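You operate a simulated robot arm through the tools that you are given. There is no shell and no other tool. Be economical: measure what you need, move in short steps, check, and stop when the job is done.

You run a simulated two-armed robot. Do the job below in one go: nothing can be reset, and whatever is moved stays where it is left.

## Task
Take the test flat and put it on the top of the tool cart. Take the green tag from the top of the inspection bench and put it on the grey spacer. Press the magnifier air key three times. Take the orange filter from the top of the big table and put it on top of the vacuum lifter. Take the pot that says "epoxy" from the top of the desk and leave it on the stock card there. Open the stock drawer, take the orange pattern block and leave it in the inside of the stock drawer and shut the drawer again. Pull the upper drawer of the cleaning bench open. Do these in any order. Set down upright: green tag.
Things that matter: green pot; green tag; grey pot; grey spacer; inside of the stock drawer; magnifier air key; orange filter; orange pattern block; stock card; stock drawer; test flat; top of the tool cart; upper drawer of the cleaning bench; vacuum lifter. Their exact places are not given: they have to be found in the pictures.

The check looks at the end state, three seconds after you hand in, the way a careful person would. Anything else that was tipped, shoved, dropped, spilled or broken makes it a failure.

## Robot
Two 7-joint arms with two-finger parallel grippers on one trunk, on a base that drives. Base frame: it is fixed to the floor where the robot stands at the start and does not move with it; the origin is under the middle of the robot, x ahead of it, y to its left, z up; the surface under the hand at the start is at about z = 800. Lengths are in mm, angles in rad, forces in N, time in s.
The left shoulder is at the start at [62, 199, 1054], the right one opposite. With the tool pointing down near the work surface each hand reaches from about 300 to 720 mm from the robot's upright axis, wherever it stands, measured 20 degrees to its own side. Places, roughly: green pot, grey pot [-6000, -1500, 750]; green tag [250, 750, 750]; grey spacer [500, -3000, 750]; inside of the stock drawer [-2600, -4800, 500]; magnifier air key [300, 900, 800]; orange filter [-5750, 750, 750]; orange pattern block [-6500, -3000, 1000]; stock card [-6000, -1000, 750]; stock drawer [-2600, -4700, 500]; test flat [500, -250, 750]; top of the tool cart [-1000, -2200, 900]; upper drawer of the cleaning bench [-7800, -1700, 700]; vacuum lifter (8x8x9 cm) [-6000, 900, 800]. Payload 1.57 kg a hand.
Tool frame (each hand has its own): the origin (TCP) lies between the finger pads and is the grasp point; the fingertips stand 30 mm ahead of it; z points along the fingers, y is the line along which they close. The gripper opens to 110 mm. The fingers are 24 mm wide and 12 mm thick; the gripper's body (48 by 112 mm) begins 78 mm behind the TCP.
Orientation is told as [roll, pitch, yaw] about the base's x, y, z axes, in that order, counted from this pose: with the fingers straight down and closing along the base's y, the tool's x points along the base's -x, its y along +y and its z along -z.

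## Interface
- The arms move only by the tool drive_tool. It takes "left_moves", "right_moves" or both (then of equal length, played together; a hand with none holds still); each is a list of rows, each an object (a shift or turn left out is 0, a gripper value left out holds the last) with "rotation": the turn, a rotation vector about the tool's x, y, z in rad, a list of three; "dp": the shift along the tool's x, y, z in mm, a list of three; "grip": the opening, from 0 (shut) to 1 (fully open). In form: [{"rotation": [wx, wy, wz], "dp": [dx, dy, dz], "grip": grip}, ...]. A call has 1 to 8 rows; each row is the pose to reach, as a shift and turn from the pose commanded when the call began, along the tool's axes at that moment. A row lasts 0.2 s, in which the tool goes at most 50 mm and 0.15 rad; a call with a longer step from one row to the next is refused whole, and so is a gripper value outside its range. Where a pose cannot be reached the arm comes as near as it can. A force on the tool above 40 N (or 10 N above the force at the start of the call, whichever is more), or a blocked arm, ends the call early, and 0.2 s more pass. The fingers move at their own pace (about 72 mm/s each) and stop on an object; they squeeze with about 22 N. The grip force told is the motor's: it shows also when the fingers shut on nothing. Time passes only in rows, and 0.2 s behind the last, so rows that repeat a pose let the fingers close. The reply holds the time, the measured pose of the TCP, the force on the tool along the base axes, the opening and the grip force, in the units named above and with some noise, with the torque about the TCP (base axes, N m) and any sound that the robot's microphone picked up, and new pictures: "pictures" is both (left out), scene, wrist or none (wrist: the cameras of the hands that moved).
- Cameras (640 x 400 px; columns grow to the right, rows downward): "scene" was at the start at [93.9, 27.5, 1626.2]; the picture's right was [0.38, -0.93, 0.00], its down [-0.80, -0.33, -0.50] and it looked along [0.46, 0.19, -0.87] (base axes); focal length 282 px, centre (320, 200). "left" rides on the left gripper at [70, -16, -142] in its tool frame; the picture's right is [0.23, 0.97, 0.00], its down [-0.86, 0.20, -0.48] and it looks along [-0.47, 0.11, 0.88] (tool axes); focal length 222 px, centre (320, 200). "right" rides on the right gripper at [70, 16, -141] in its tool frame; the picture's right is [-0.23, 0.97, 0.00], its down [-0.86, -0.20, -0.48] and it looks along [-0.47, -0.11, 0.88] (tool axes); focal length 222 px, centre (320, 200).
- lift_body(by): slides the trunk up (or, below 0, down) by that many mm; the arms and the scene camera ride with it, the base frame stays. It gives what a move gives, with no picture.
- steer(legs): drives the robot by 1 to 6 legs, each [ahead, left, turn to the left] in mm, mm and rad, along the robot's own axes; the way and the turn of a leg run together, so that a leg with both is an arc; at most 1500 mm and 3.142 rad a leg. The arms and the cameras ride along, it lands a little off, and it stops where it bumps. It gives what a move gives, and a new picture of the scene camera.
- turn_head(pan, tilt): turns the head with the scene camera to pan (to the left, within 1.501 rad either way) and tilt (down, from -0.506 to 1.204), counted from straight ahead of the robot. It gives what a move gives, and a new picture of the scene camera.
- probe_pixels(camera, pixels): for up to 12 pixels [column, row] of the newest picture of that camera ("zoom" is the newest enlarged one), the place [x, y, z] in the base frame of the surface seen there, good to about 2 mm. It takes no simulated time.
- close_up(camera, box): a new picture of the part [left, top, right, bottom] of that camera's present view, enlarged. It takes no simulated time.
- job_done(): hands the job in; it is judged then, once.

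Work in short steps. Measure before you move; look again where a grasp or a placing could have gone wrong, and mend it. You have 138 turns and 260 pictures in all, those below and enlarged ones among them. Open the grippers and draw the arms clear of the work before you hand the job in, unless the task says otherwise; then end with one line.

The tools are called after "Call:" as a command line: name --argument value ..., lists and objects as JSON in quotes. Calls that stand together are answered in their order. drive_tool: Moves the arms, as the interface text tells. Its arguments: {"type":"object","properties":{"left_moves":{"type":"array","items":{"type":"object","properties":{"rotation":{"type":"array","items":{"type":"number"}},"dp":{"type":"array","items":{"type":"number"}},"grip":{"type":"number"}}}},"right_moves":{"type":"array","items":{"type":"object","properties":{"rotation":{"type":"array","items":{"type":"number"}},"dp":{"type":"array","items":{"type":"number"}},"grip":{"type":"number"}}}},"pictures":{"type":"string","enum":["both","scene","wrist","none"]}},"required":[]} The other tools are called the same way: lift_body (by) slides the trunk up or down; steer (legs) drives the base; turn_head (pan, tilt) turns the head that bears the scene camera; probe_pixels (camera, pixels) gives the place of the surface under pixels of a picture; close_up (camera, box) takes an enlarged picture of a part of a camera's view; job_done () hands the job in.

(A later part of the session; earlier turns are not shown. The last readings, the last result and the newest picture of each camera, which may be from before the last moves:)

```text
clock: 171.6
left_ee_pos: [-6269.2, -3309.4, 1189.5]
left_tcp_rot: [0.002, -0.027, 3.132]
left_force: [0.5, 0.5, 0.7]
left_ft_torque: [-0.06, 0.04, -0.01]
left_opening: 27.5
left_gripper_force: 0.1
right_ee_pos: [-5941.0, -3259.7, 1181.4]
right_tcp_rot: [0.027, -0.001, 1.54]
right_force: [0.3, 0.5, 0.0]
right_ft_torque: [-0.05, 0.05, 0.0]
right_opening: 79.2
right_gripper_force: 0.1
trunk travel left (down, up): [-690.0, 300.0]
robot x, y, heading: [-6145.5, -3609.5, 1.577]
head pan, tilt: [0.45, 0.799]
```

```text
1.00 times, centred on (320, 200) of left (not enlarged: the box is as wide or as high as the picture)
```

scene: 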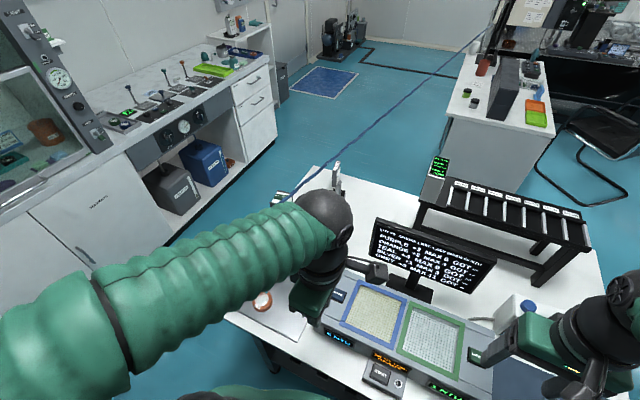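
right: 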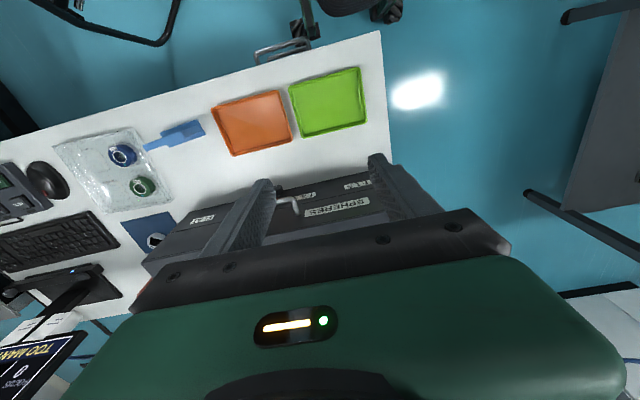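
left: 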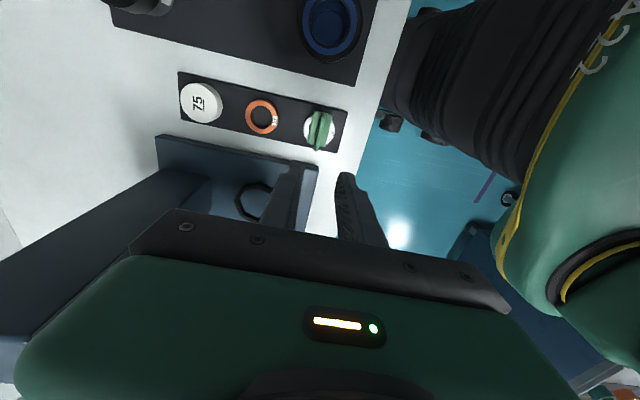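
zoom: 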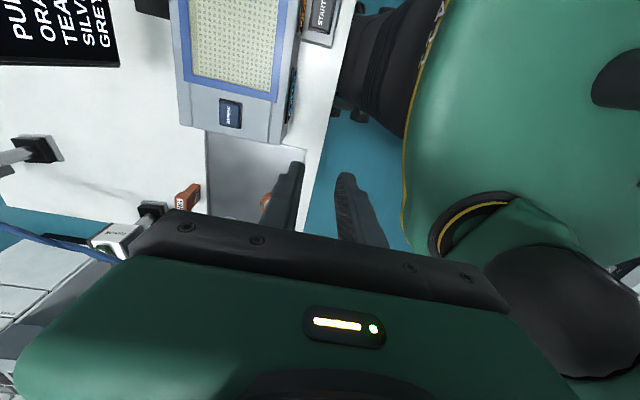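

The arm's elbow is high and inboard, well away from the hose. I move the left hand toward a pre-grasp point east-above the block, leaning the tool 0.5 rad.

Call:
drive_tool --left_moves '[{"dp": [-26, -36, 8], "rotation": [0, -0.07, 0], "grip": 0.6}, {"dp": [-52, -72, 16], "rotation": [0, -0.14, 0]}, {"dp": [-78, -108, 24], "rotation": [0, -0.21, 0]}, {"dp": [-104, -144, 32], "rotation": [0, -0.28, 0]}, {"dp": [-130, -180, 40], "rotation": [0, -0.35, 0]}, {"dp": [-156, -216, 48], "rotation": [0, -0.42, 0]}, {"dp": [-181, -253, 56], "rotation": [0, -0.49, 0]}, {"dp": [-181, -253, 100], "rotation": [0, -0.5, 0]}]' --pictures "both"

```text
clock: 173.4
left_ee_pos: [-6457.9, -3057.9, 1094.3]
left_tcp_rot: [0.001, -0.523, 3.133]
left_force: [0.3, -0.3, 0.2]
left_ft_torque: [-0.02, 0.01, 0.02]
left_opening: 65.9
left_gripper_force: 0.1
right_ee_pos: [-5948.8, -3260.6, 1182.6]
right_tcp_rot: [0.023, -0.004, 1.544]
right_force: [-0.4, 0.1, 0.5]
right_ft_torque: [-0.02, 0.04, -0.02]
right_opening: 79.2
right_gripper_force: 0.1
trunk travel left (down, up): [-690.0, 300.0]
robot x, y, heading: [-6149.2, -3604.1, 1.576]
head pan, tilt: [0.45, 0.799]
```

scene: 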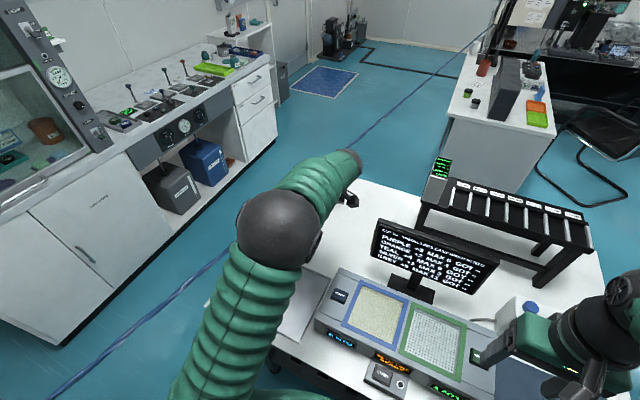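
left: 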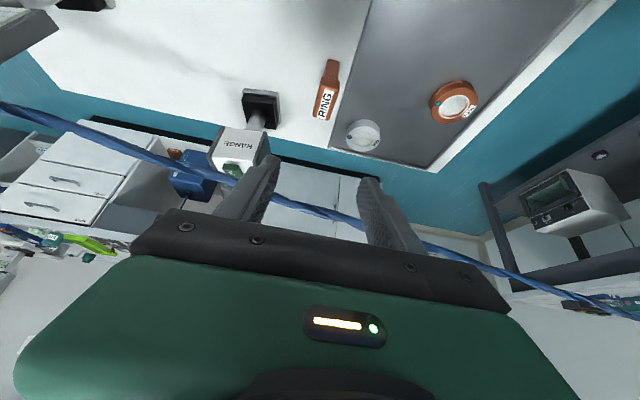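

The tool leans properly and the hose is beyond the fingertips. I descend 80 % of the way toward the cap and look.

Call:
drive_tool --left_moves '[{"dp": [10, 0, 37]}, {"dp": [20, -1, 75]}, {"dp": [30, -2, 112]}, {"dp": [40, -2, 149]}, {"dp": [40, -2, 149]}]' --pictures "wrist"

```text
clock: 174.6
left_ee_pos: [-6502.0, -3056.0, 942.6]
left_tcp_rot: [0.002, -0.518, 3.132]
left_force: [0.3, -0.3, -0.4]
left_ft_torque: [0.01, -0.01, 0.01]
left_opening: 66.0
left_gripper_force: 0.1
right_ee_pos: [-5953.0, -3262.2, 1184.3]
right_tcp_rot: [0.02, -0.006, 1.542]
right_force: [0.1, 0.3, 0.0]
right_ft_torque: [-0.02, -0.04, 0.02]
right_opening: 79.1
right_gripper_force: 0.0
trunk travel left (down, up): [-690.0, 300.0]
robot x, y, heading: [-6149.2, -3607.6, 1.573]
head pan, tilt: [0.45, 0.799]
```

left: 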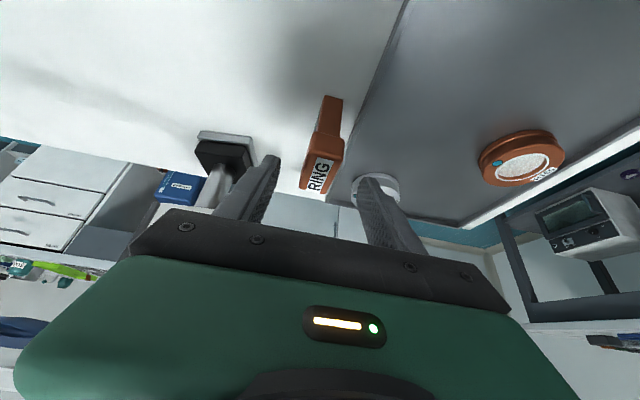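

The fingers straddle the block. I narrow them to 46 mm (a ring lies near), go the last 34 mm down and close.

Call:
drive_tool --left_moves '[{"dp": [0, 0, 0], "grip": 0.42}, {"dp": [6, 0, 16]}, {"dp": [11.8, 0, 32]}, {"dp": [11.8, 0, 32]}, {"dp": [11.8, 0, 32], "grip": 0}, {"dp": [11.8, 0, 32]}, {"dp": [11.8, 0, 32]}]' --pictures "wrist"

```text
clock: 176.2
left_ee_pos: [-6506.8, -3055.2, 909.9]
left_tcp_rot: [0.002, -0.518, 3.134]
left_force: [0.3, -0.6, 1.5]
left_ft_torque: [0.03, -0.01, 0.02]
left_opening: 25.7
left_gripper_force: 22.1
right_ee_pos: [-5951.4, -3261.2, 1183.3]
right_tcp_rot: [0.02, -0.006, 1.544]
right_force: [-0.3, 0.6, 0.6]
right_ft_torque: [0.0, 0.03, 0.0]
right_opening: 79.2
right_gripper_force: 0.0
trunk travel left (down, up): [-690.0, 300.0]
robot x, y, heading: [-6150.8, -3605.3, 1.571]
head pan, tilt: [0.45, 0.799]
```

left: 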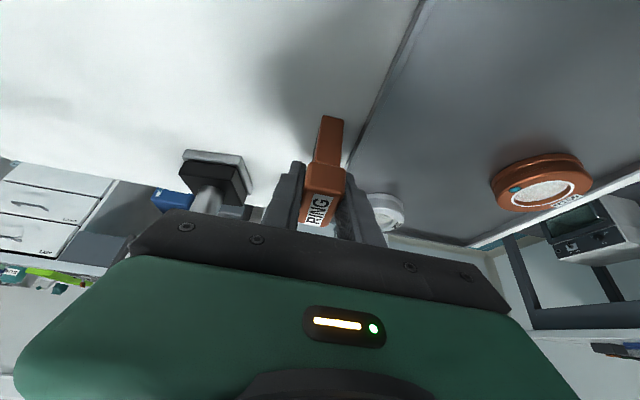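

The block is gripped (25.7 mm). I lift it up and to the east, then back toward the robot.

Call:
drive_tool --left_moves '[{"dp": [-20, 0, -35]}, {"dp": [-26.6, 0, -77]}, {"dp": [-24.6, 0, -123]}, {"dp": [-22.7, 0, -171]}, {"dp": [-7, 0, -214]}, {"dp": [-7, 45, -214]}, {"dp": [0, 90, -214]}, {"dp": [10, 135, -214]}]' --pictures "both"

```text
clock: 177.8
left_ee_pos: [-6482.8, -3174.1, 1093.0]
left_tcp_rot: [0.008, -0.529, -2.944]
left_force: [-0.1, 0.4, -0.8]
left_ft_torque: [-0.01, 0.0, -0.02]
left_opening: 25.5
left_gripper_force: 22.3
right_ee_pos: [-5956.1, -3264.8, 1186.3]
right_tcp_rot: [0.02, -0.007, 1.543]
right_force: [0.2, -0.4, -0.7]
right_ft_torque: [0.0, -0.02, 0.02]
right_opening: 79.2
right_gripper_force: 0.1
trunk travel left (down, up): [-690.0, 300.0]
robot x, y, heading: [-6147.0, -3608.2, 1.575]
head pan, tilt: [0.45, 0.799]
stopped in row 8 (left hand): the arm was blocked; the commanded pose is now the measured one
```

scene: 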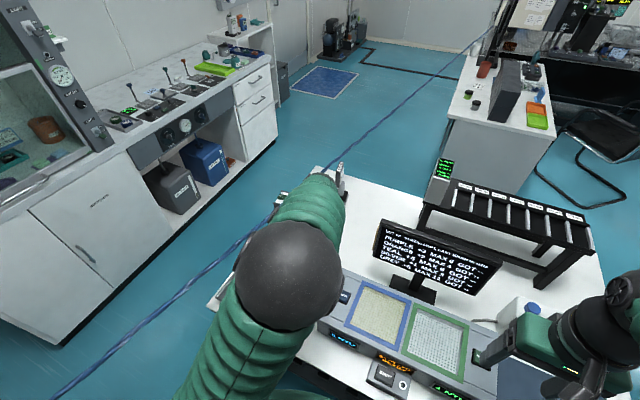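
left: 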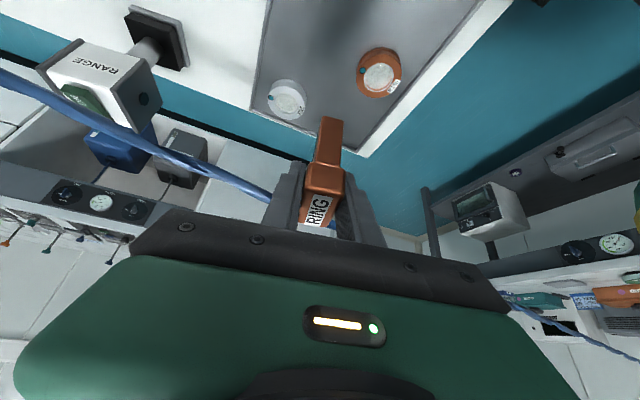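

The arm stopped at its own limit with no force on it; the hose looks untouched (hand 65 mm east of it). I move the base east and back to get clear.

Call:
steer --legs '[[0, -200, 0], [-280, 0, 0]]'

```text
clock: 181.0
left_ee_pos: [-6278.8, -3445.8, 1089.7]
left_tcp_rot: [0.015, -0.532, -2.95]
left_force: [-0.2, -0.4, -1.5]
left_ft_torque: [0.0, 0.0, 0.01]
left_opening: 25.6
left_gripper_force: 21.9
right_ee_pos: [-5751.3, -3537.5, 1184.9]
right_tcp_rot: [0.017, -0.003, 1.539]
right_force: [0.7, 0.2, -0.3]
right_ft_torque: [-0.01, -0.03, -0.02]
right_opening: 79.1
right_gripper_force: 0.1
trunk travel left (down, up): [-690.0, 300.0]
robot x, y, heading: [-5946.1, -3882.9, 1.568]
head pan, tilt: [0.45, 0.799]
```

scene: 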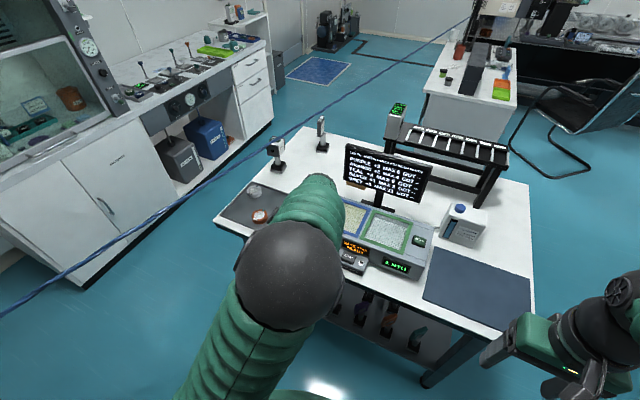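

Everything on the table is intact. I turn east and drive along y≈-3880 toward the stock drawer, then look to the right.

Call:
steer --legs '[[100, 0, 0], [0, 0, -1.568], [1450, 0, 0], [1450, 0, 0]]'

Call:
turn_head --pan -1.0 --tilt 0.6

```text
clock: 199.6
left_ee_pos: [-2603.6, -3528.9, 1091.6]
left_tcp_rot: [0.008, -0.534, 1.725]
left_force: [-0.3, -0.9, -1.3]
left_ft_torque: [0.02, 0.0, 0.01]
left_opening: 25.8
left_gripper_force: 22.6
right_ee_pos: [-2714.0, -4054.2, 1183.3]
right_tcp_rot: [0.02, -0.009, -0.068]
right_force: [-0.1, -0.3, -0.2]
right_ft_torque: [0.01, -0.01, -0.01]
right_opening: 79.1
right_gripper_force: 0.0
trunk travel left (down, up): [-690.0, 300.0]
robot x, y, heading: [-3052.2, -3839.1, -0.037]
head pan, tilt: [0.45, 0.799]
```

scene: 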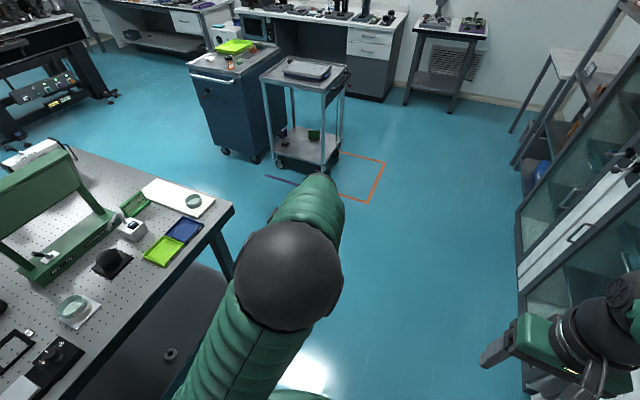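

```text
clock: 201.1
left_ee_pos: [-2603.9, -3530.1, 1091.8]
left_tcp_rot: [0.008, -0.53, 1.728]
left_force: [-0.2, -0.3, -0.6]
left_ft_torque: [0.0, 0.01, 0.02]
left_opening: 25.8
left_gripper_force: 22.0
right_ee_pos: [-2714.8, -4054.6, 1184.2]
right_tcp_rot: [0.019, -0.006, -0.069]
right_force: [-0.6, 0.0, 0.0]
right_ft_torque: [0.03, 0.03, 0.03]
right_opening: 79.2
right_gripper_force: 0.0
trunk travel left (down, up): [-690.0, 300.0]
robot x, y, heading: [-3049.8, -3845.0, -0.033]
head pan, tilt: [-1.0, 0.6]
```

scene: 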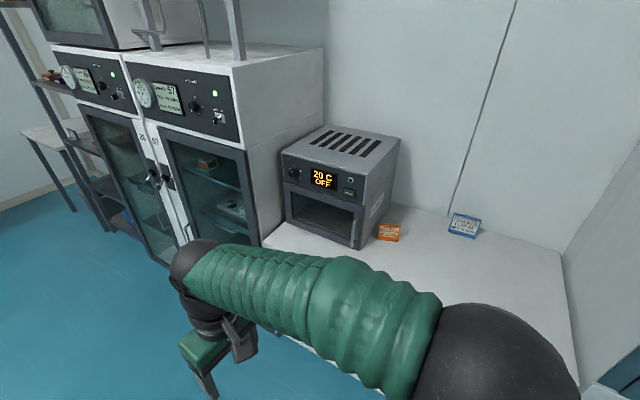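

I continue to x≈-2450 and turn to face the drawers.

Call:
steer --legs '[[600, 0, 0.033], [0, 0, -1.571]]'

Call:
turn_head --pan -0.1 --tilt 0.9

```text
clock: 208.4
left_ee_pos: [-2107.8, -4284.8, 1090.7]
left_tcp_rot: [0.008, -0.532, 0.197]
left_force: [0.0, -0.1, -0.8]
left_ft_torque: [0.0, 0.03, -0.02]
left_opening: 25.7
left_gripper_force: 22.2
right_ee_pos: [-2637.9, -4196.9, 1184.3]
right_tcp_rot: [0.019, -0.007, -1.598]
right_force: [-0.1, 0.2, -0.6]
right_ft_torque: [0.02, 0.03, 0.01]
right_opening: 79.1
right_gripper_force: 0.0
trunk travel left (down, up): [-690.0, 300.0]
robot x, y, heading: [-2441.1, -3852.9, -1.559]
head pan, tilt: [-1.0, 0.6]
```

scene: 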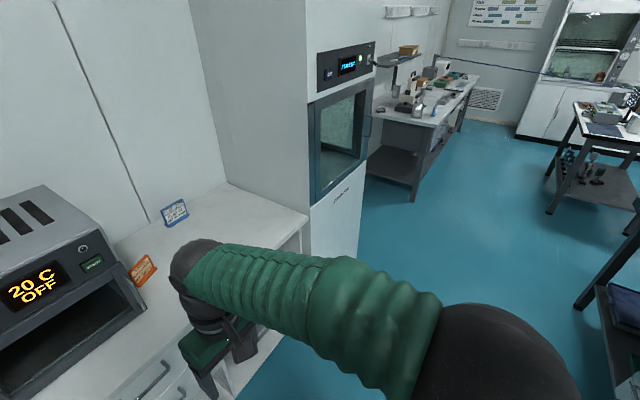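

```text
clock: 209.6
left_ee_pos: [-2107.1, -4285.8, 1091.4]
left_tcp_rot: [0.009, -0.533, 0.201]
left_force: [0.2, 0.8, -1.2]
left_ft_torque: [0.01, 0.03, -0.03]
left_opening: 25.6
left_gripper_force: 22.2
right_ee_pos: [-2637.7, -4196.5, 1184.1]
right_tcp_rot: [0.019, -0.009, -1.598]
right_force: [0.0, 0.2, -0.2]
right_ft_torque: [-0.01, 0.01, -0.02]
right_opening: 79.4
right_gripper_force: 0.2
trunk travel left (down, up): [-690.0, 300.0]
robot x, y, heading: [-2440.8, -3854.9, -1.569]
head pan, tilt: [-0.099, 0.901]
```

scene: 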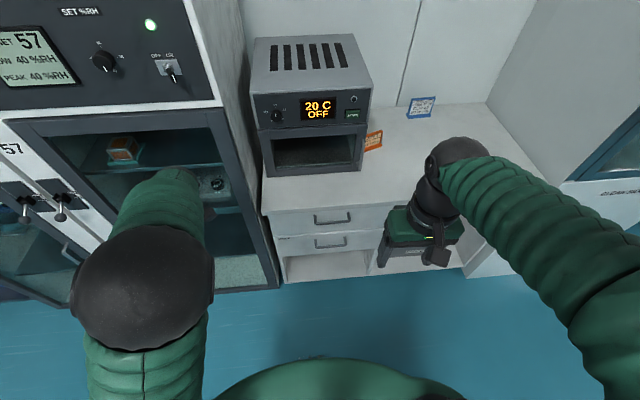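

Two drawers with handles at (332,219) and (330,243). I enlarge for labels and probe the handles.

Call:
close_up --camera "scene" --box '[260, 195, 400, 285]'

Call:
probe_pixels --camera "zoom" --pixels '[[250, 105], [330, 125], [415, 100], [250, 200], [330, 225], [400, 200], [100, 100], [100, 210], [330, 170], [480, 110], [330, 60], [85, 185]]'

```text
4.44 times, centred on (330, 240) of scene
```

zoom: 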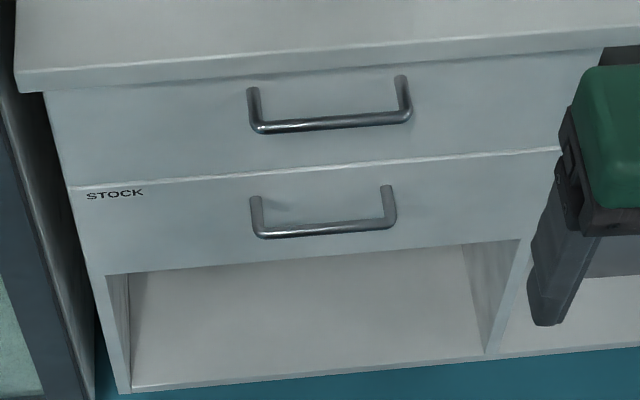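

```text
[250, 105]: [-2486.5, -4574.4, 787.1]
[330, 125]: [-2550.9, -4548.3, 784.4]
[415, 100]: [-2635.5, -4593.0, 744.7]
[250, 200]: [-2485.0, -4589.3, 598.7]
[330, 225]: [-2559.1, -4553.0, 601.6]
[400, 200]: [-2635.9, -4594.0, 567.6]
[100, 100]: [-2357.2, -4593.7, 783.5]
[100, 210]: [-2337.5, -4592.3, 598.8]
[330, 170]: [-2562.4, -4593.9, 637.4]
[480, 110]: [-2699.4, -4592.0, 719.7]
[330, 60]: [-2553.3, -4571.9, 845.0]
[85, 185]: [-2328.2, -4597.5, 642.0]
```

The STOCK drawer is the lower one: handle bar at y≈-4551, z≈601, centre x≈-2557, with the upper handle above it, so I must grip it with horizontal fingers. I lower the trunk 330 first.

Call:
lift_body --by -330

Call:
drive_tool --right_moves '[{"dp": [-32, 10, 12], "rotation": [-0.086, -0.086, 0.086], "grip": 0.5}, {"dp": [-64, 20, 25], "rotation": [-0.172, -0.172, 0.172]}, {"dp": [-95, 30, 37], "rotation": [-0.258, -0.258, 0.258]}, {"dp": [-127, 40, 50], "rotation": [-0.344, -0.344, 0.344]}, {"dp": [-158, 50, 62], "rotation": [-0.43, -0.43, 0.43]}, {"dp": [-190, 60, 75], "rotation": [-0.516, -0.516, 0.516]}, {"dp": [-221, 70, 87], "rotation": [-0.602, -0.602, 0.602]}, {"dp": [-253, 81, 100], "rotation": [-0.688, -0.688, 0.688]}]' --pictures "none"

```text
clock: 212.8
left_ee_pos: [-2108.7, -4284.2, 760.3]
left_tcp_rot: [0.007, -0.53, 0.2]
left_force: [0.7, -0.3, -1.5]
left_ft_torque: [-0.03, 0.04, 0.02]
left_opening: 25.7
left_gripper_force: 21.7
right_ee_pos: [-2636.2, -4195.6, 853.3]
right_tcp_rot: [0.018, -0.007, -1.598]
right_force: [0.0, 0.1, 0.0]
right_ft_torque: [0.01, -0.01, -0.01]
right_opening: 79.3
right_gripper_force: 0.1
trunk travel left (down, up): [-360.0, 630.0]
robot x, y, heading: [-2444.8, -3854.9, -1.571]
head pan, tilt: [-0.099, 0.901]
```

```text
clock: 214.6
left_ee_pos: [-2106.2, -4284.6, 760.2]
left_tcp_rot: [0.011, -0.533, 0.2]
left_force: [0.1, -0.3, -0.5]
left_ft_torque: [0.0, -0.02, 0.03]
left_opening: 25.7
left_gripper_force: 22.4
right_ee_pos: [-2562.4, -4453.0, 754.6]
right_tcp_rot: [0.927, -0.323, -2.514]
right_force: [-0.4, -0.5, -0.2]
right_ft_torque: [-0.03, -0.03, 0.02]
right_opening: 55.1
right_gripper_force: 0.0
trunk travel left (down, up): [-360.0, 630.0]
robot x, y, heading: [-2444.9, -3853.9, -1.566]
head pan, tilt: [-0.099, 0.901]
```

The turn proceeds well. I finish the remaining 0.9 rad about the same axis.

Call:
drive_tool --right_moves '[{"rotation": [-0.086, -0.086, 0.086]}, {"rotation": [-0.172, -0.172, 0.172]}, {"rotation": [-0.258, -0.258, 0.258]}, {"rotation": [-0.344, -0.344, 0.344]}, {"rotation": [-0.43, -0.43, 0.43]}, {"rotation": [-0.516, -0.516, 0.516]}, {"rotation": [-0.521, -0.521, 0.521]}]' --pictures "both"

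```text
clock: 216.2
left_ee_pos: [-2108.4, -4283.9, 762.1]
left_tcp_rot: [0.004, -0.531, 0.201]
left_force: [-0.3, 0.2, -0.8]
left_ft_torque: [-0.02, 0.01, 0.01]
left_opening: 25.9
left_gripper_force: 21.8
right_ee_pos: [-2560.7, -4453.4, 757.0]
right_tcp_rot: [1.21, -0.243, -2.796]
right_force: [0.6, 0.2, -0.6]
right_ft_torque: [0.02, -0.04, 0.0]
right_opening: 54.9
right_gripper_force: 0.0
right hand out of reach, approached as far as the arm can: row 3, 4, 5, 6, 7
trunk travel left (down, up): [-360.0, 630.0]
robot x, y, heading: [-2441.7, -3850.5, -1.572]
head pan, tilt: [-0.099, 0.901]
```

scene: 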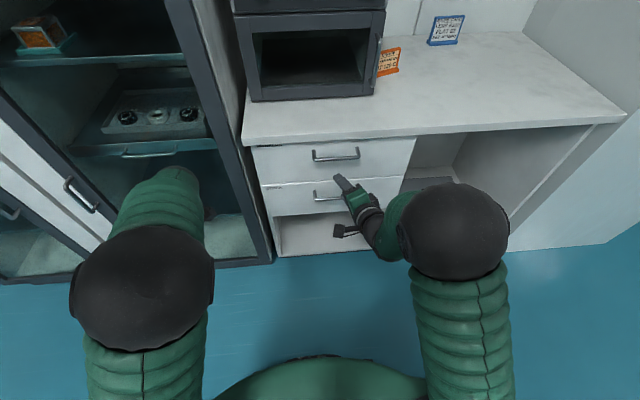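
right: 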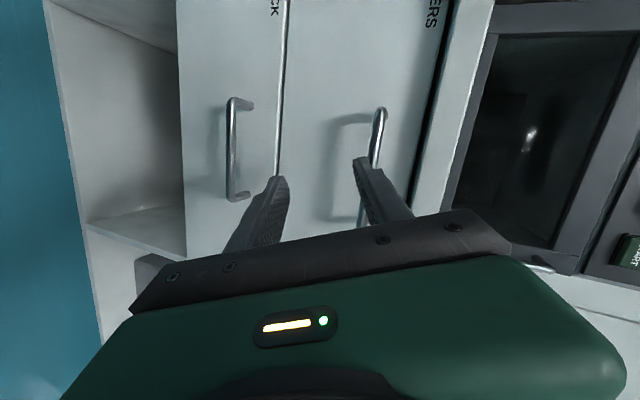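

The arm stops short of the full turn (still ~20° off), but it points at the drawer. I lower the hand to handle height and see if the posture frees up.

Call:
drive_tool --right_moves '[{"dp": [0, -40, 0]}, {"dp": [0, -80, 0]}, {"dp": [0, -120, 0]}, {"dp": [0, -154, 0]}, {"dp": [0, -154, 0]}]' --pictures "none"

```text
clock: 217.4
left_ee_pos: [-2107.6, -4284.2, 761.1]
left_tcp_rot: [0.009, -0.532, 0.201]
left_force: [0.9, 0.8, -1.2]
left_ft_torque: [-0.01, 0.01, 0.03]
left_opening: 25.6
left_gripper_force: 22.3
right_ee_pos: [-2613.0, -4412.3, 617.9]
right_tcp_rot: [1.211, -0.242, -2.798]
right_force: [0.5, -0.6, -0.7]
right_ft_torque: [0.0, -0.01, -0.02]
right_opening: 55.1
right_gripper_force: 0.1
trunk travel left (down, up): [-360.0, 630.0]
robot x, y, heading: [-2442.2, -3854.3, -1.564]
head pan, tilt: [-0.099, 0.901]
```

The frame followed the measured pose. I try the remaining turn here while moving back to x≈-2557, z≈601.

Call:
drive_tool --right_moves '[{"dp": [14, 1, 5], "rotation": [-0.08, -0.075, 0.075]}, {"dp": [28, 2, 10], "rotation": [-0.16, -0.15, 0.15]}, {"dp": [42, 2, 14], "rotation": [-0.24, -0.225, 0.225]}, {"dp": [55, 3, 19], "rotation": [-0.314, -0.297, 0.3]}, {"dp": [55, 3, 19], "rotation": [-0.314, -0.297, 0.3]}]' --pictures "none"

```text
clock: 218.6
left_ee_pos: [-2108.6, -4284.7, 760.7]
left_tcp_rot: [0.008, -0.532, 0.202]
left_force: [-0.7, 0.6, -0.6]
left_ft_torque: [0.05, 0.02, 0.01]
left_opening: 25.8
left_gripper_force: 21.7
right_ee_pos: [-2556.5, -4411.2, 600.4]
right_tcp_rot: [1.572, 0.001, 3.14]
right_force: [0.7, 0.0, 0.4]
right_ft_torque: [-0.01, -0.04, -0.02]
right_opening: 55.0
right_gripper_force: 0.1
trunk travel left (down, up): [-360.0, 630.0]
robot x, y, heading: [-2446.2, -3851.7, -1.569]
head pan, tilt: [-0.099, 0.901]
```

Now the fingers are exactly horizontal at (-2557,-4411,600). I move ahead 125 mm and look before the final bit.

Call:
drive_tool --right_moves '[{"dp": [0, 0, 45]}, {"dp": [0, 0, 90]}, {"dp": [0, 0, 110]}, {"dp": [0, 0, 110]}]' --pictures "wrist"

```text
clock: 219.6
left_ee_pos: [-2109.2, -4284.4, 760.7]
left_tcp_rot: [0.01, -0.533, 0.2]
left_force: [-0.3, -0.1, -1.1]
left_ft_torque: [0.0, -0.01, -0.02]
left_opening: 25.6
left_gripper_force: 22.5
right_ee_pos: [-2555.9, -4522.3, 598.8]
right_tcp_rot: [1.571, 0.002, 3.14]
right_force: [0.5, 0.3, -0.7]
right_ft_torque: [-0.01, 0.01, 0.01]
right_opening: 54.9
right_gripper_force: 0.0
trunk travel left (down, up): [-360.0, 630.0]
robot x, y, heading: [-2437.5, -3851.1, -1.562]
head pan, tilt: [-0.099, 0.901]
```

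right: 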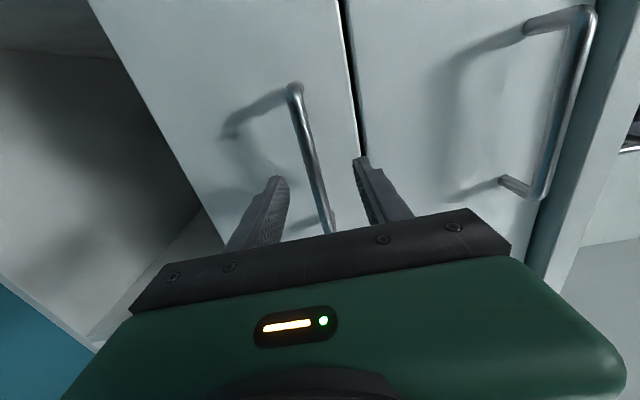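

The bar lies between the fingers. I go 28 mm further, close, and pull about 100 mm.

Call:
drive_tool --right_moves '[{"dp": [0, 0, 15]}, {"dp": [0, 0, 28]}, {"dp": [0, 0, 28], "grip": 0}, {"dp": [0, 0, 28]}, {"dp": [0, 0, 28]}, {"dp": [0, 0, 5]}, {"dp": [0, 0, -30]}, {"dp": [0, 0, -70]}]' --pictures "wrist"

```text
clock: 221.4
left_ee_pos: [-2107.3, -4286.1, 759.9]
left_tcp_rot: [0.012, -0.535, 0.2]
left_force: [-0.8, 0.4, -0.6]
left_ft_torque: [0.03, 0.01, 0.02]
left_opening: 25.6
left_gripper_force: 22.2
right_ee_pos: [-2556.7, -4452.5, 594.6]
right_tcp_rot: [1.56, 0.0, -3.14]
right_force: [3.8, 1.4, -31.6]
right_ft_torque: [0.18, 0.13, -0.17]
right_opening: 11.9
right_gripper_force: 29.2
trunk travel left (down, up): [-360.0, 630.0]
robot x, y, heading: [-2438.9, -3853.6, -1.563]
head pan, tilt: [-0.099, 0.901]
```

right: 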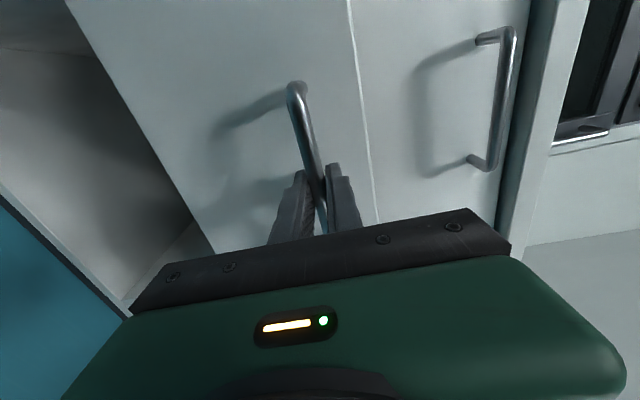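

The drawer moves with the hand (now ~100 mm out). I ease the vertical strain by 4 mm and pull further.

Call:
drive_tool --right_moves '[{"dp": [0, -4, -20]}, {"dp": [0, -4, -55]}, {"dp": [0, -4, -90]}, {"dp": [0, -4, -125]}, {"dp": [0, -4, -160]}, {"dp": [0, -4, -190]}]' --pictures "scene"

```text
clock: 222.8
left_ee_pos: [-2108.3, -4287.4, 762.0]
left_tcp_rot: [0.009, -0.53, 0.201]
left_force: [0.2, 0.4, -0.7]
left_ft_torque: [0.03, -0.01, -0.01]
left_opening: 25.7
left_gripper_force: 21.9
right_ee_pos: [-2556.9, -4262.5, 595.2]
right_tcp_rot: [1.566, -0.002, 3.139]
right_force: [8.6, 1.0, -35.4]
right_ft_torque: [0.14, -0.17, 0.81]
right_opening: 12.0
right_gripper_force: 29.7
trunk travel left (down, up): [-360.0, 630.0]
robot x, y, heading: [-2438.0, -3848.7, -1.564]
head pan, tilt: [-0.099, 0.901]
```

scene: 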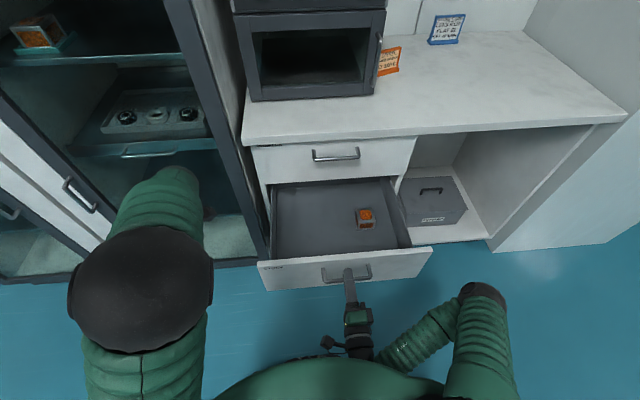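

The drawer is open ~290 mm; something orange is inside at (366,217). I enlarge and probe the interior.

Call:
close_up --camera "scene" --box '[250, 165, 450, 290]'

Call:
probe_pixels --camera "scene" --pixels '[[366, 215], [358, 222], [375, 225], [300, 230], [320, 210], [280, 250], [275, 200], [400, 240], [335, 250], [300, 190]]'

```text
3.20 times, centred on (350, 228) of scene
```

zoom: 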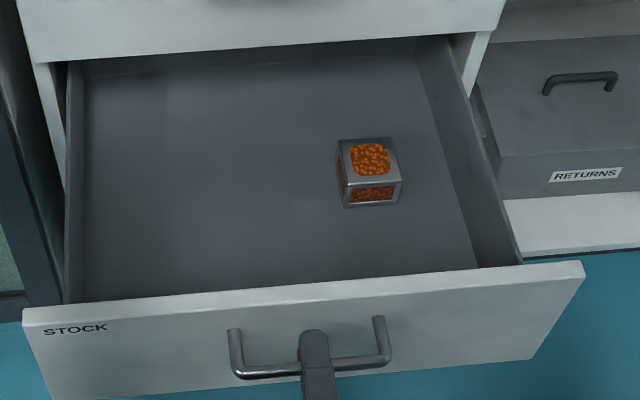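

```text
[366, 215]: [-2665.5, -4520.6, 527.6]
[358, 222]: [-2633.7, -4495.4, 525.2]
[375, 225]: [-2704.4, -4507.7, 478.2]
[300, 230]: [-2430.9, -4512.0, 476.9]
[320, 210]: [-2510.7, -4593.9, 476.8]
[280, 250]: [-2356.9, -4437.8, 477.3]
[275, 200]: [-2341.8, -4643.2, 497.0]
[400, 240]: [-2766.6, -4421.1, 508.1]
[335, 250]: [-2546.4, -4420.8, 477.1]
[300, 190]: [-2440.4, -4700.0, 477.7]
```

A desiccant cube is inside; drawer floor z=477, free area around (-2450,-4430). I release the handle, draw the right hand back 70 mm, and bring the left hand with the block over, turning it so the gripper leans toward the robot.

Call:
drive_tool --right_moves '[{"dp": [0, 0, 0], "grip": 0.5}, {"dp": [0, 0, 0]}, {"dp": [0, 0, 0]}, {"dp": [0, 0, -25]}, {"dp": [0, 0, -50]}, {"dp": [0, 0, -70]}, {"dp": [0, 0, -70]}, {"dp": [0, 0, -70]}]' --left_moves '[{"dp": [39, -9, -23], "rotation": [0.0748, 0, 0.1272]}, {"dp": [78, -18, -46], "rotation": [0.1496, 0, 0.2544]}, {"dp": [117, -27, -69], "rotation": [0.2244, 0, 0.3816]}, {"dp": [156, -36, -92], "rotation": [0.2992, 0, 0.5088]}, {"dp": [195, -45, -115], "rotation": [0.374, 0, 0.636]}, {"dp": [234, -54, -138], "rotation": [0.4488, 0, 0.7632]}, {"dp": [273, -63, -161], "rotation": [0.5236, 0, 0.8904]}, {"dp": [312, -72, -184], "rotation": [0.5984, 0, 1.0176]}]' --pictures "scene"

```text
clock: 223.5
left_ee_pos: [-2127.0, -4307.9, 763.4]
left_tcp_rot: [0.011, -0.538, 0.059]
left_force: [0.2, 0.0, -0.9]
left_ft_torque: [-0.03, 0.02, 0.02]
left_opening: 25.6
left_gripper_force: 21.6
right_ee_pos: [-2557.3, -4262.1, 598.0]
right_tcp_rot: [1.576, 0.004, 3.137]
right_force: [0.6, -0.4, 0.3]
right_ft_torque: [0.0, 0.0, -0.05]
right_opening: 55.0
right_gripper_force: 0.1
trunk travel left (down, up): [-360.0, 630.0]
robot x, y, heading: [-2443.0, -3855.0, -1.566]
head pan, tilt: [-0.099, 0.901]
stopped in row 3 (left hand): the arm was blocked; the commanded pose is now the measured one
```

scene: 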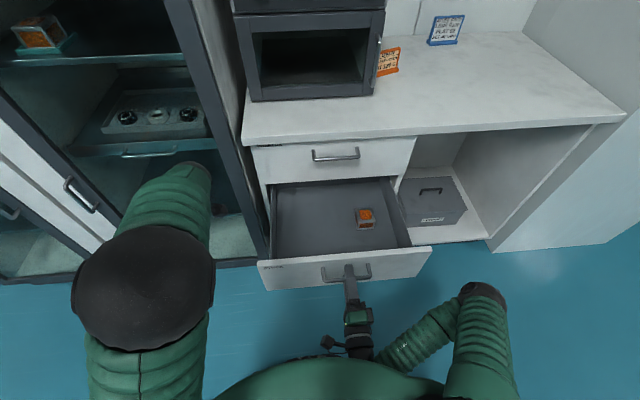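

The left arm jammed at its own limit early in the turn; the right released fine. I try the turn alone with a small rise.

Call:
drive_tool --left_moves '[{"dp": [-8, 0, -13], "rotation": [0.0717, 0, 0.12]}, {"dp": [-16, 0, -26], "rotation": [0.143, 0, 0.24]}, {"dp": [-23, 0, -39], "rotation": [0.215, 0, 0.36]}, {"dp": [-31, 0, -51], "rotation": [0.287, 0, 0.48]}, {"dp": [-31, 0, -51], "rotation": [0.358, 0, 0.6]}, {"dp": [-31, 0, -51], "rotation": [0.43, 0, 0.72]}]' --right_moves '[{"dp": [0, 0, -25]}, {"dp": [0, 0, -50]}, {"dp": [0, 0, -70]}, {"dp": [0, 0, -70]}, {"dp": [0, 0, -70]}, {"dp": [0, 0, -70]}]' --pictures "wrist"

```text
clock: 224.2
left_ee_pos: [-2116.6, -4307.8, 783.1]
left_tcp_rot: [0.067, -0.563, -0.232]
left_force: [0.6, -0.4, -0.7]
left_ft_torque: [0.0, -0.02, -0.03]
left_opening: 25.7
left_gripper_force: 21.7
right_ee_pos: [-2577.0, -4259.1, 633.4]
right_tcp_rot: [1.715, -0.011, 3.058]
right_force: [12.6, -1.4, -40.1]
right_ft_torque: [0.31, -1.04, 0.53]
right_opening: 90.3
right_gripper_force: 19.9
trunk travel left (down, up): [-360.0, 630.0]
robot x, y, heading: [-2440.2, -3853.5, -1.56]
head pan, tilt: [-0.099, 0.901]
stopped in row 3 (right hand): the force on the tool passed its limit at 45 N (the readings are from after the stop); the commanded pose is now the measured one
```

right: 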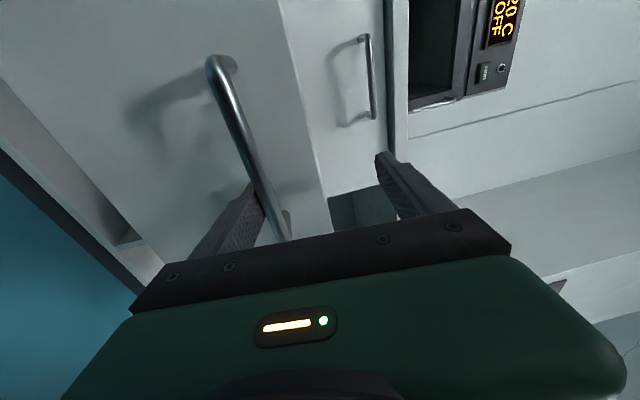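
left: 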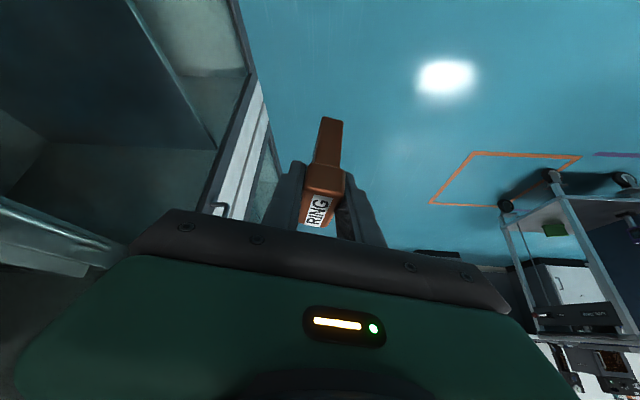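

The right hand can't fold closer and its lower finger pushed up on the bar. I lower it back 33 mm to free the bar, then back the base to withdraw.

Call:
drive_tool --right_moves '[{"dp": [5, -12, 0], "rotation": [-0.05, 0, 0.03]}, {"dp": [10, -24, 0], "rotation": [-0.1, 0, 0.06]}, {"dp": [18, -36, 0], "rotation": [-0.14, 0, 0.08], "grip": 0.5}]' --pictures "wrist"

```text
clock: 225.0
left_ee_pos: [-2120.2, -4305.6, 783.6]
left_tcp_rot: [0.061, -0.56, -0.239]
left_force: [-0.2, -0.4, -1.6]
left_ft_torque: [0.01, 0.03, 0.0]
left_opening: 25.4
left_gripper_force: 22.2
right_ee_pos: [-2557.3, -4261.2, 601.2]
right_tcp_rot: [1.858, 0.074, 3.076]
right_force: [-0.6, -0.2, -0.3]
right_ft_torque: [-0.02, 0.02, -0.01]
right_opening: 55.1
right_gripper_force: 0.0
trunk travel left (down, up): [-360.0, 630.0]
robot x, y, heading: [-2441.2, -3851.6, -1.565]
head pan, tilt: [-0.099, 0.901]
```

right: 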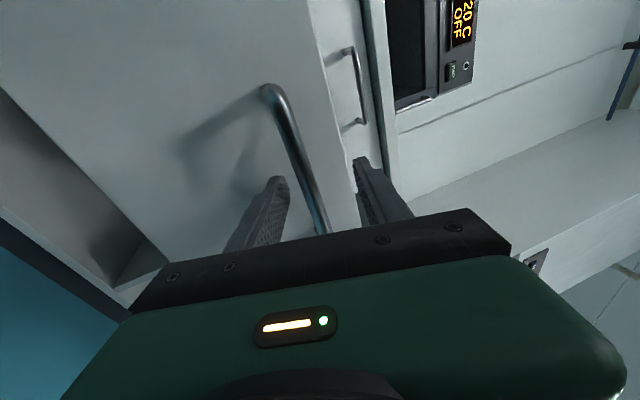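

The bar is free between the open fingers. I back the base 170 mm straight.

Call:
steer --legs '[[-170, 0, 0]]'

```text
clock: 226.4
left_ee_pos: [-2123.0, -4136.0, 785.6]
left_tcp_rot: [0.061, -0.565, -0.243]
left_force: [0.3, -0.5, -0.5]
left_ft_torque: [-0.04, 0.0, -0.01]
left_opening: 25.5
left_gripper_force: 21.5
right_ee_pos: [-2562.1, -4090.0, 600.9]
right_tcp_rot: [1.859, 0.072, 3.073]
right_force: [-0.5, -1.0, 0.4]
right_ft_torque: [0.04, 0.0, 0.0]
right_opening: 54.9
right_gripper_force: 0.0
trunk travel left (down, up): [-360.0, 630.0]
robot x, y, heading: [-2441.1, -3681.7, -1.567]
head pan, tilt: [-0.099, 0.901]
```

scene: 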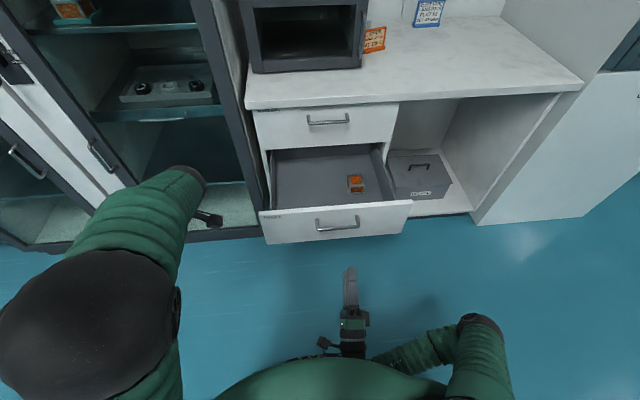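

Drawer stays open, clear of the hand. I continue turning the left hand about the vertical.

Call:
drive_tool --left_moves '[{"dp": [-5, 0, -8], "rotation": [0.0787, 0, 0.124]}, {"dp": [-10, 0, -17], "rotation": [0.157, 0, 0.248]}, {"dp": [-15, 0, -25], "rotation": [0.236, 0, 0.372]}, {"dp": [-21, 0, -34], "rotation": [0.315, 0, 0.496]}, {"dp": [-21, 0, -34], "rotation": [0.393, 0, 0.62]}, {"dp": [-21, 0, -34], "rotation": [0.472, 0, 0.744]}, {"dp": [-21, 0, -34], "rotation": [0.551, 0, 0.868]}, {"dp": [-21, 0, -34], "rotation": [0.63, 0, 0.992]}]' --pictures "none"

```text
clock: 227.1
left_ee_pos: [-2111.9, -4125.3, 765.5]
left_tcp_rot: [0.288, -0.565, -0.668]
left_force: [-0.8, 0.7, 0.4]
left_ft_torque: [0.01, 0.0, -0.02]
left_opening: 25.2
left_gripper_force: 21.4
right_ee_pos: [-2562.2, -4089.5, 602.8]
right_tcp_rot: [1.86, 0.075, 3.071]
right_force: [0.0, 0.7, -0.8]
right_ft_torque: [0.04, 0.0, 0.04]
right_opening: 54.9
right_gripper_force: 0.1
trunk travel left (down, up): [-360.0, 630.0]
robot x, y, heading: [-2441.3, -3679.6, -1.572]
head pan, tilt: [-0.099, 0.901]
stopped in row 3 (left hand): the arm was blocked; the commanded pose is now the measured one
```

The left wrist keeps jamming with the leaned tool. I first bring the tool back to vertical in place (block tilts in hand harmlessly), then I'll turn it and lean it forward again.

Call:
drive_tool --left_moves '[{"rotation": [0.051, 0.114, 0]}, {"rotation": [0.102, 0.229, 0]}, {"rotation": [0.154, 0.343, 0]}, {"rotation": [0.205, 0.458, 0]}, {"rotation": [0.256, 0.572, 0]}]' --pictures "none"

```text
clock: 228.3
left_ee_pos: [-2112.3, -4125.9, 764.4]
left_tcp_rot: [-0.005, 0.004, -0.588]
left_force: [0.6, -0.6, -0.2]
left_ft_torque: [0.02, -0.01, 0.0]
left_opening: 25.7
left_gripper_force: 21.8
right_ee_pos: [-2561.4, -4089.7, 601.7]
right_tcp_rot: [1.859, 0.072, 3.072]
right_force: [0.3, -0.8, 0.2]
right_ft_torque: [-0.02, 0.02, 0.01]
right_opening: 55.0
right_gripper_force: 0.0
trunk travel left (down, up): [-360.0, 630.0]
robot x, y, heading: [-2437.8, -3682.0, -1.571]
head pan, tilt: [-0.099, 0.901]
```

Vertical again. Now one smooth move: left hand turns to face the drawer with a forward lean while sliding to x≈-2400; the right hand rises and moves west out of the way.

Call:
drive_tool --left_moves '[{"dp": [30, -20, 0], "rotation": [0.032, -0.06, 0.12]}, {"dp": [60, -40, 0], "rotation": [0.064, -0.119, 0.24]}, {"dp": [90, -60, 0], "rotation": [0.096, -0.179, 0.36]}, {"dp": [120, -80, 0], "rotation": [0.128, -0.238, 0.48]}, {"dp": [150, -100, 0], "rotation": [0.16, -0.298, 0.6]}, {"dp": [180, -120, 0], "rotation": [0.192, -0.358, 0.72]}, {"dp": [210, -140, 0], "rotation": [0.224, -0.417, 0.84]}, {"dp": [240, -160, 0], "rotation": [0.255, -0.477, 0.96]}]' --right_moves '[{"dp": [-20, 30, 0]}, {"dp": [-40, 60, 0]}, {"dp": [-60, 90, 0]}, {"dp": [-80, 110, 0]}, {"dp": [-100, 130, 0]}, {"dp": [-120, 140, 0]}, {"dp": [-140, 140, 0]}, {"dp": [-140, 140, 0]}]' --pictures "wrist"

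```text
clock: 230.1
left_ee_pos: [-2403.4, -4127.7, 765.6]
left_tcp_rot: [-0.002, -0.522, -1.567]
left_force: [-0.7, -0.1, -1.0]
left_ft_torque: [0.02, -0.01, 0.0]
left_opening: 25.7
left_gripper_force: 22.1
right_ee_pos: [-2713.8, -4045.5, 702.5]
right_tcp_rot: [1.861, 0.076, 3.073]
right_force: [-0.1, 0.7, 0.3]
right_ft_torque: [0.01, 0.0, -0.03]
right_opening: 55.0
right_gripper_force: 0.0
right hand out of reach, approached as far as the arm can: row 5, 6, 7, 8
trunk travel left (down, up): [-360.0, 630.0]
robot x, y, heading: [-2447.1, -3682.9, -1.569]
head pan, tilt: [-0.099, 0.901]
```

right: 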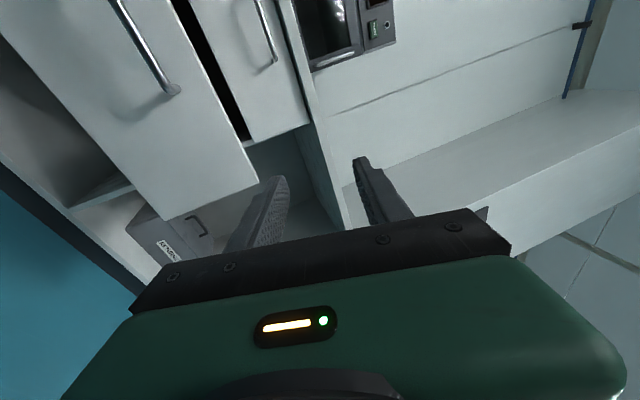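
left: 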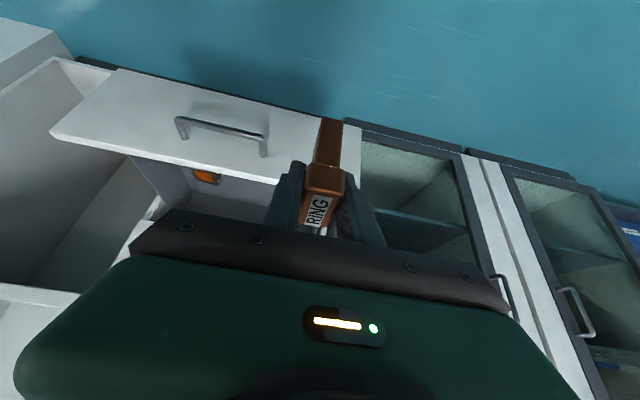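

Posture is right. I drive the base ahead 200 mm (right hand stays above/ before the drawer front).

Call:
steer --legs '[[200, 0, 0]]'

```text
clock: 231.7
left_ee_pos: [-2402.0, -4325.1, 765.6]
left_tcp_rot: [-0.001, -0.521, -1.567]
left_force: [-0.2, 0.1, -1.0]
left_ft_torque: [0.0, 0.0, 0.02]
left_opening: 25.8
left_gripper_force: 22.9
right_ee_pos: [-2712.3, -4243.6, 701.3]
right_tcp_rot: [1.86, 0.073, 3.076]
right_force: [0.2, -0.6, -0.4]
right_ft_torque: [-0.02, 0.0, -0.01]
right_opening: 55.0
right_gripper_force: 0.0
trunk travel left (down, up): [-360.0, 630.0]
robot x, y, heading: [-2440.2, -3879.9, -1.565]
head pan, tilt: [-0.099, 0.901]
```

scene: 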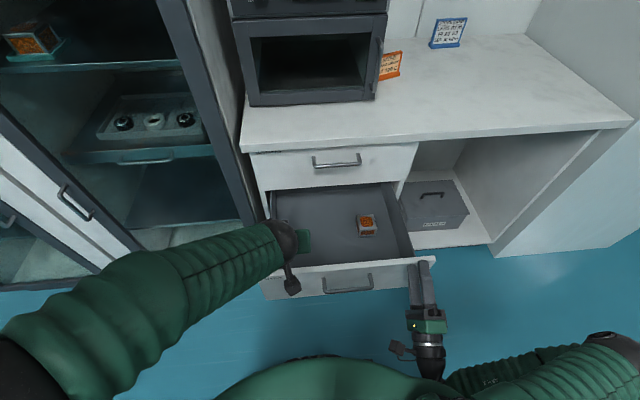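

I move the block over the free part of the drawer, (-2450,-4430), and lower it to 4 mm above the floor.

Call:
drive_tool --left_moves '[{"dp": [-30, -16, 17]}, {"dp": [-61, -32, 35]}, {"dp": [-91, -48, 52]}, {"dp": [-68.5, -48, 91]}, {"dp": [-46, -48, 130.5]}, {"dp": [-23.5, -48, 170]}, {"dp": [-1, -48, 209]}, {"dp": [21.5, -48, 248]}]' --pictures "both"

```text
clock: 233.0
left_ee_pos: [-2395.8, -4482.2, 767.9]
left_tcp_rot: [-0.191, -0.679, -1.317]
left_force: [-1.6, -0.1, -1.2]
left_ft_torque: [0.03, 0.01, 0.01]
left_opening: 25.6
left_gripper_force: 21.8
right_ee_pos: [-2710.1, -4243.6, 704.6]
right_tcp_rot: [1.863, 0.072, 3.075]
right_force: [0.8, -0.6, -0.1]
right_ft_torque: [0.01, -0.02, 0.01]
right_opening: 55.2
right_gripper_force: 0.0
trunk travel left (down, up): [-360.0, 630.0]
robot x, y, heading: [-2442.0, -3877.9, -1.57]
head pan, tilt: [-0.099, 0.901]
stopped in row 6 (left hand): the arm was blocked; the commanded pose is now the measured one
```

scene: 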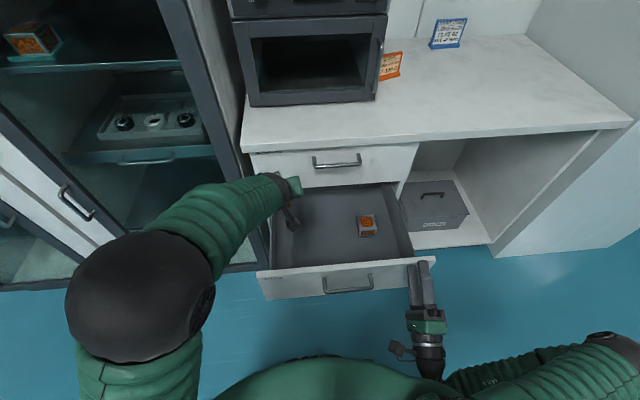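
left: 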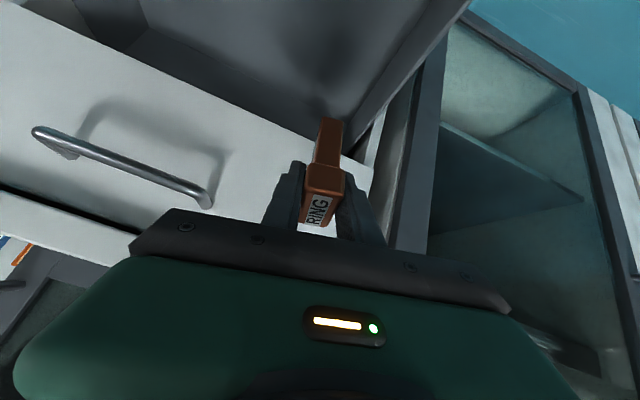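

The left arm cannot lower that way; I'll restore its pose over the drawer at the present height and lower with the trunk instead.

Call:
drive_tool --left_moves '[{"dp": [18, -12, -12], "rotation": [-0.015, 0.06, 0.064]}, {"dp": [36, -24, -25], "rotation": [-0.03, 0.12, 0.13]}, {"dp": [54, -35, -37], "rotation": [-0.046, 0.176, 0.193]}, {"dp": [54, -35, -37], "rotation": [-0.046, 0.176, 0.193]}]' --pictures "wrist"

```text
clock: 234.2
left_ee_pos: [-2409.3, -4430.0, 754.3]
left_tcp_rot: [0.02, -0.501, -1.52]
left_force: [-0.3, -0.6, -1.4]
left_ft_torque: [0.02, -0.02, 0.0]
left_opening: 25.5
left_gripper_force: 22.1
right_ee_pos: [-2709.8, -4242.2, 704.3]
right_tcp_rot: [1.863, 0.071, 3.075]
right_force: [0.6, -0.1, 0.1]
right_ft_torque: [0.0, 0.01, 0.02]
right_opening: 54.8
right_gripper_force: 0.1
trunk travel left (down, up): [-360.0, 630.0]
robot x, y, heading: [-2445.0, -3884.0, -1.566]
head pan, tilt: [-0.099, 0.901]
stopped in row 4 (left hand): the arm was blocked; the commanded pose is now the measured one
```

left: 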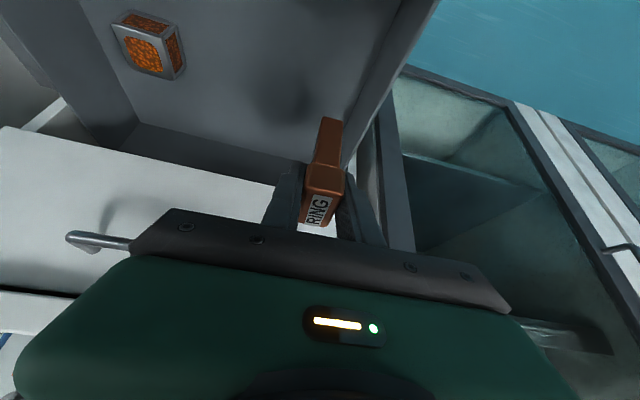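

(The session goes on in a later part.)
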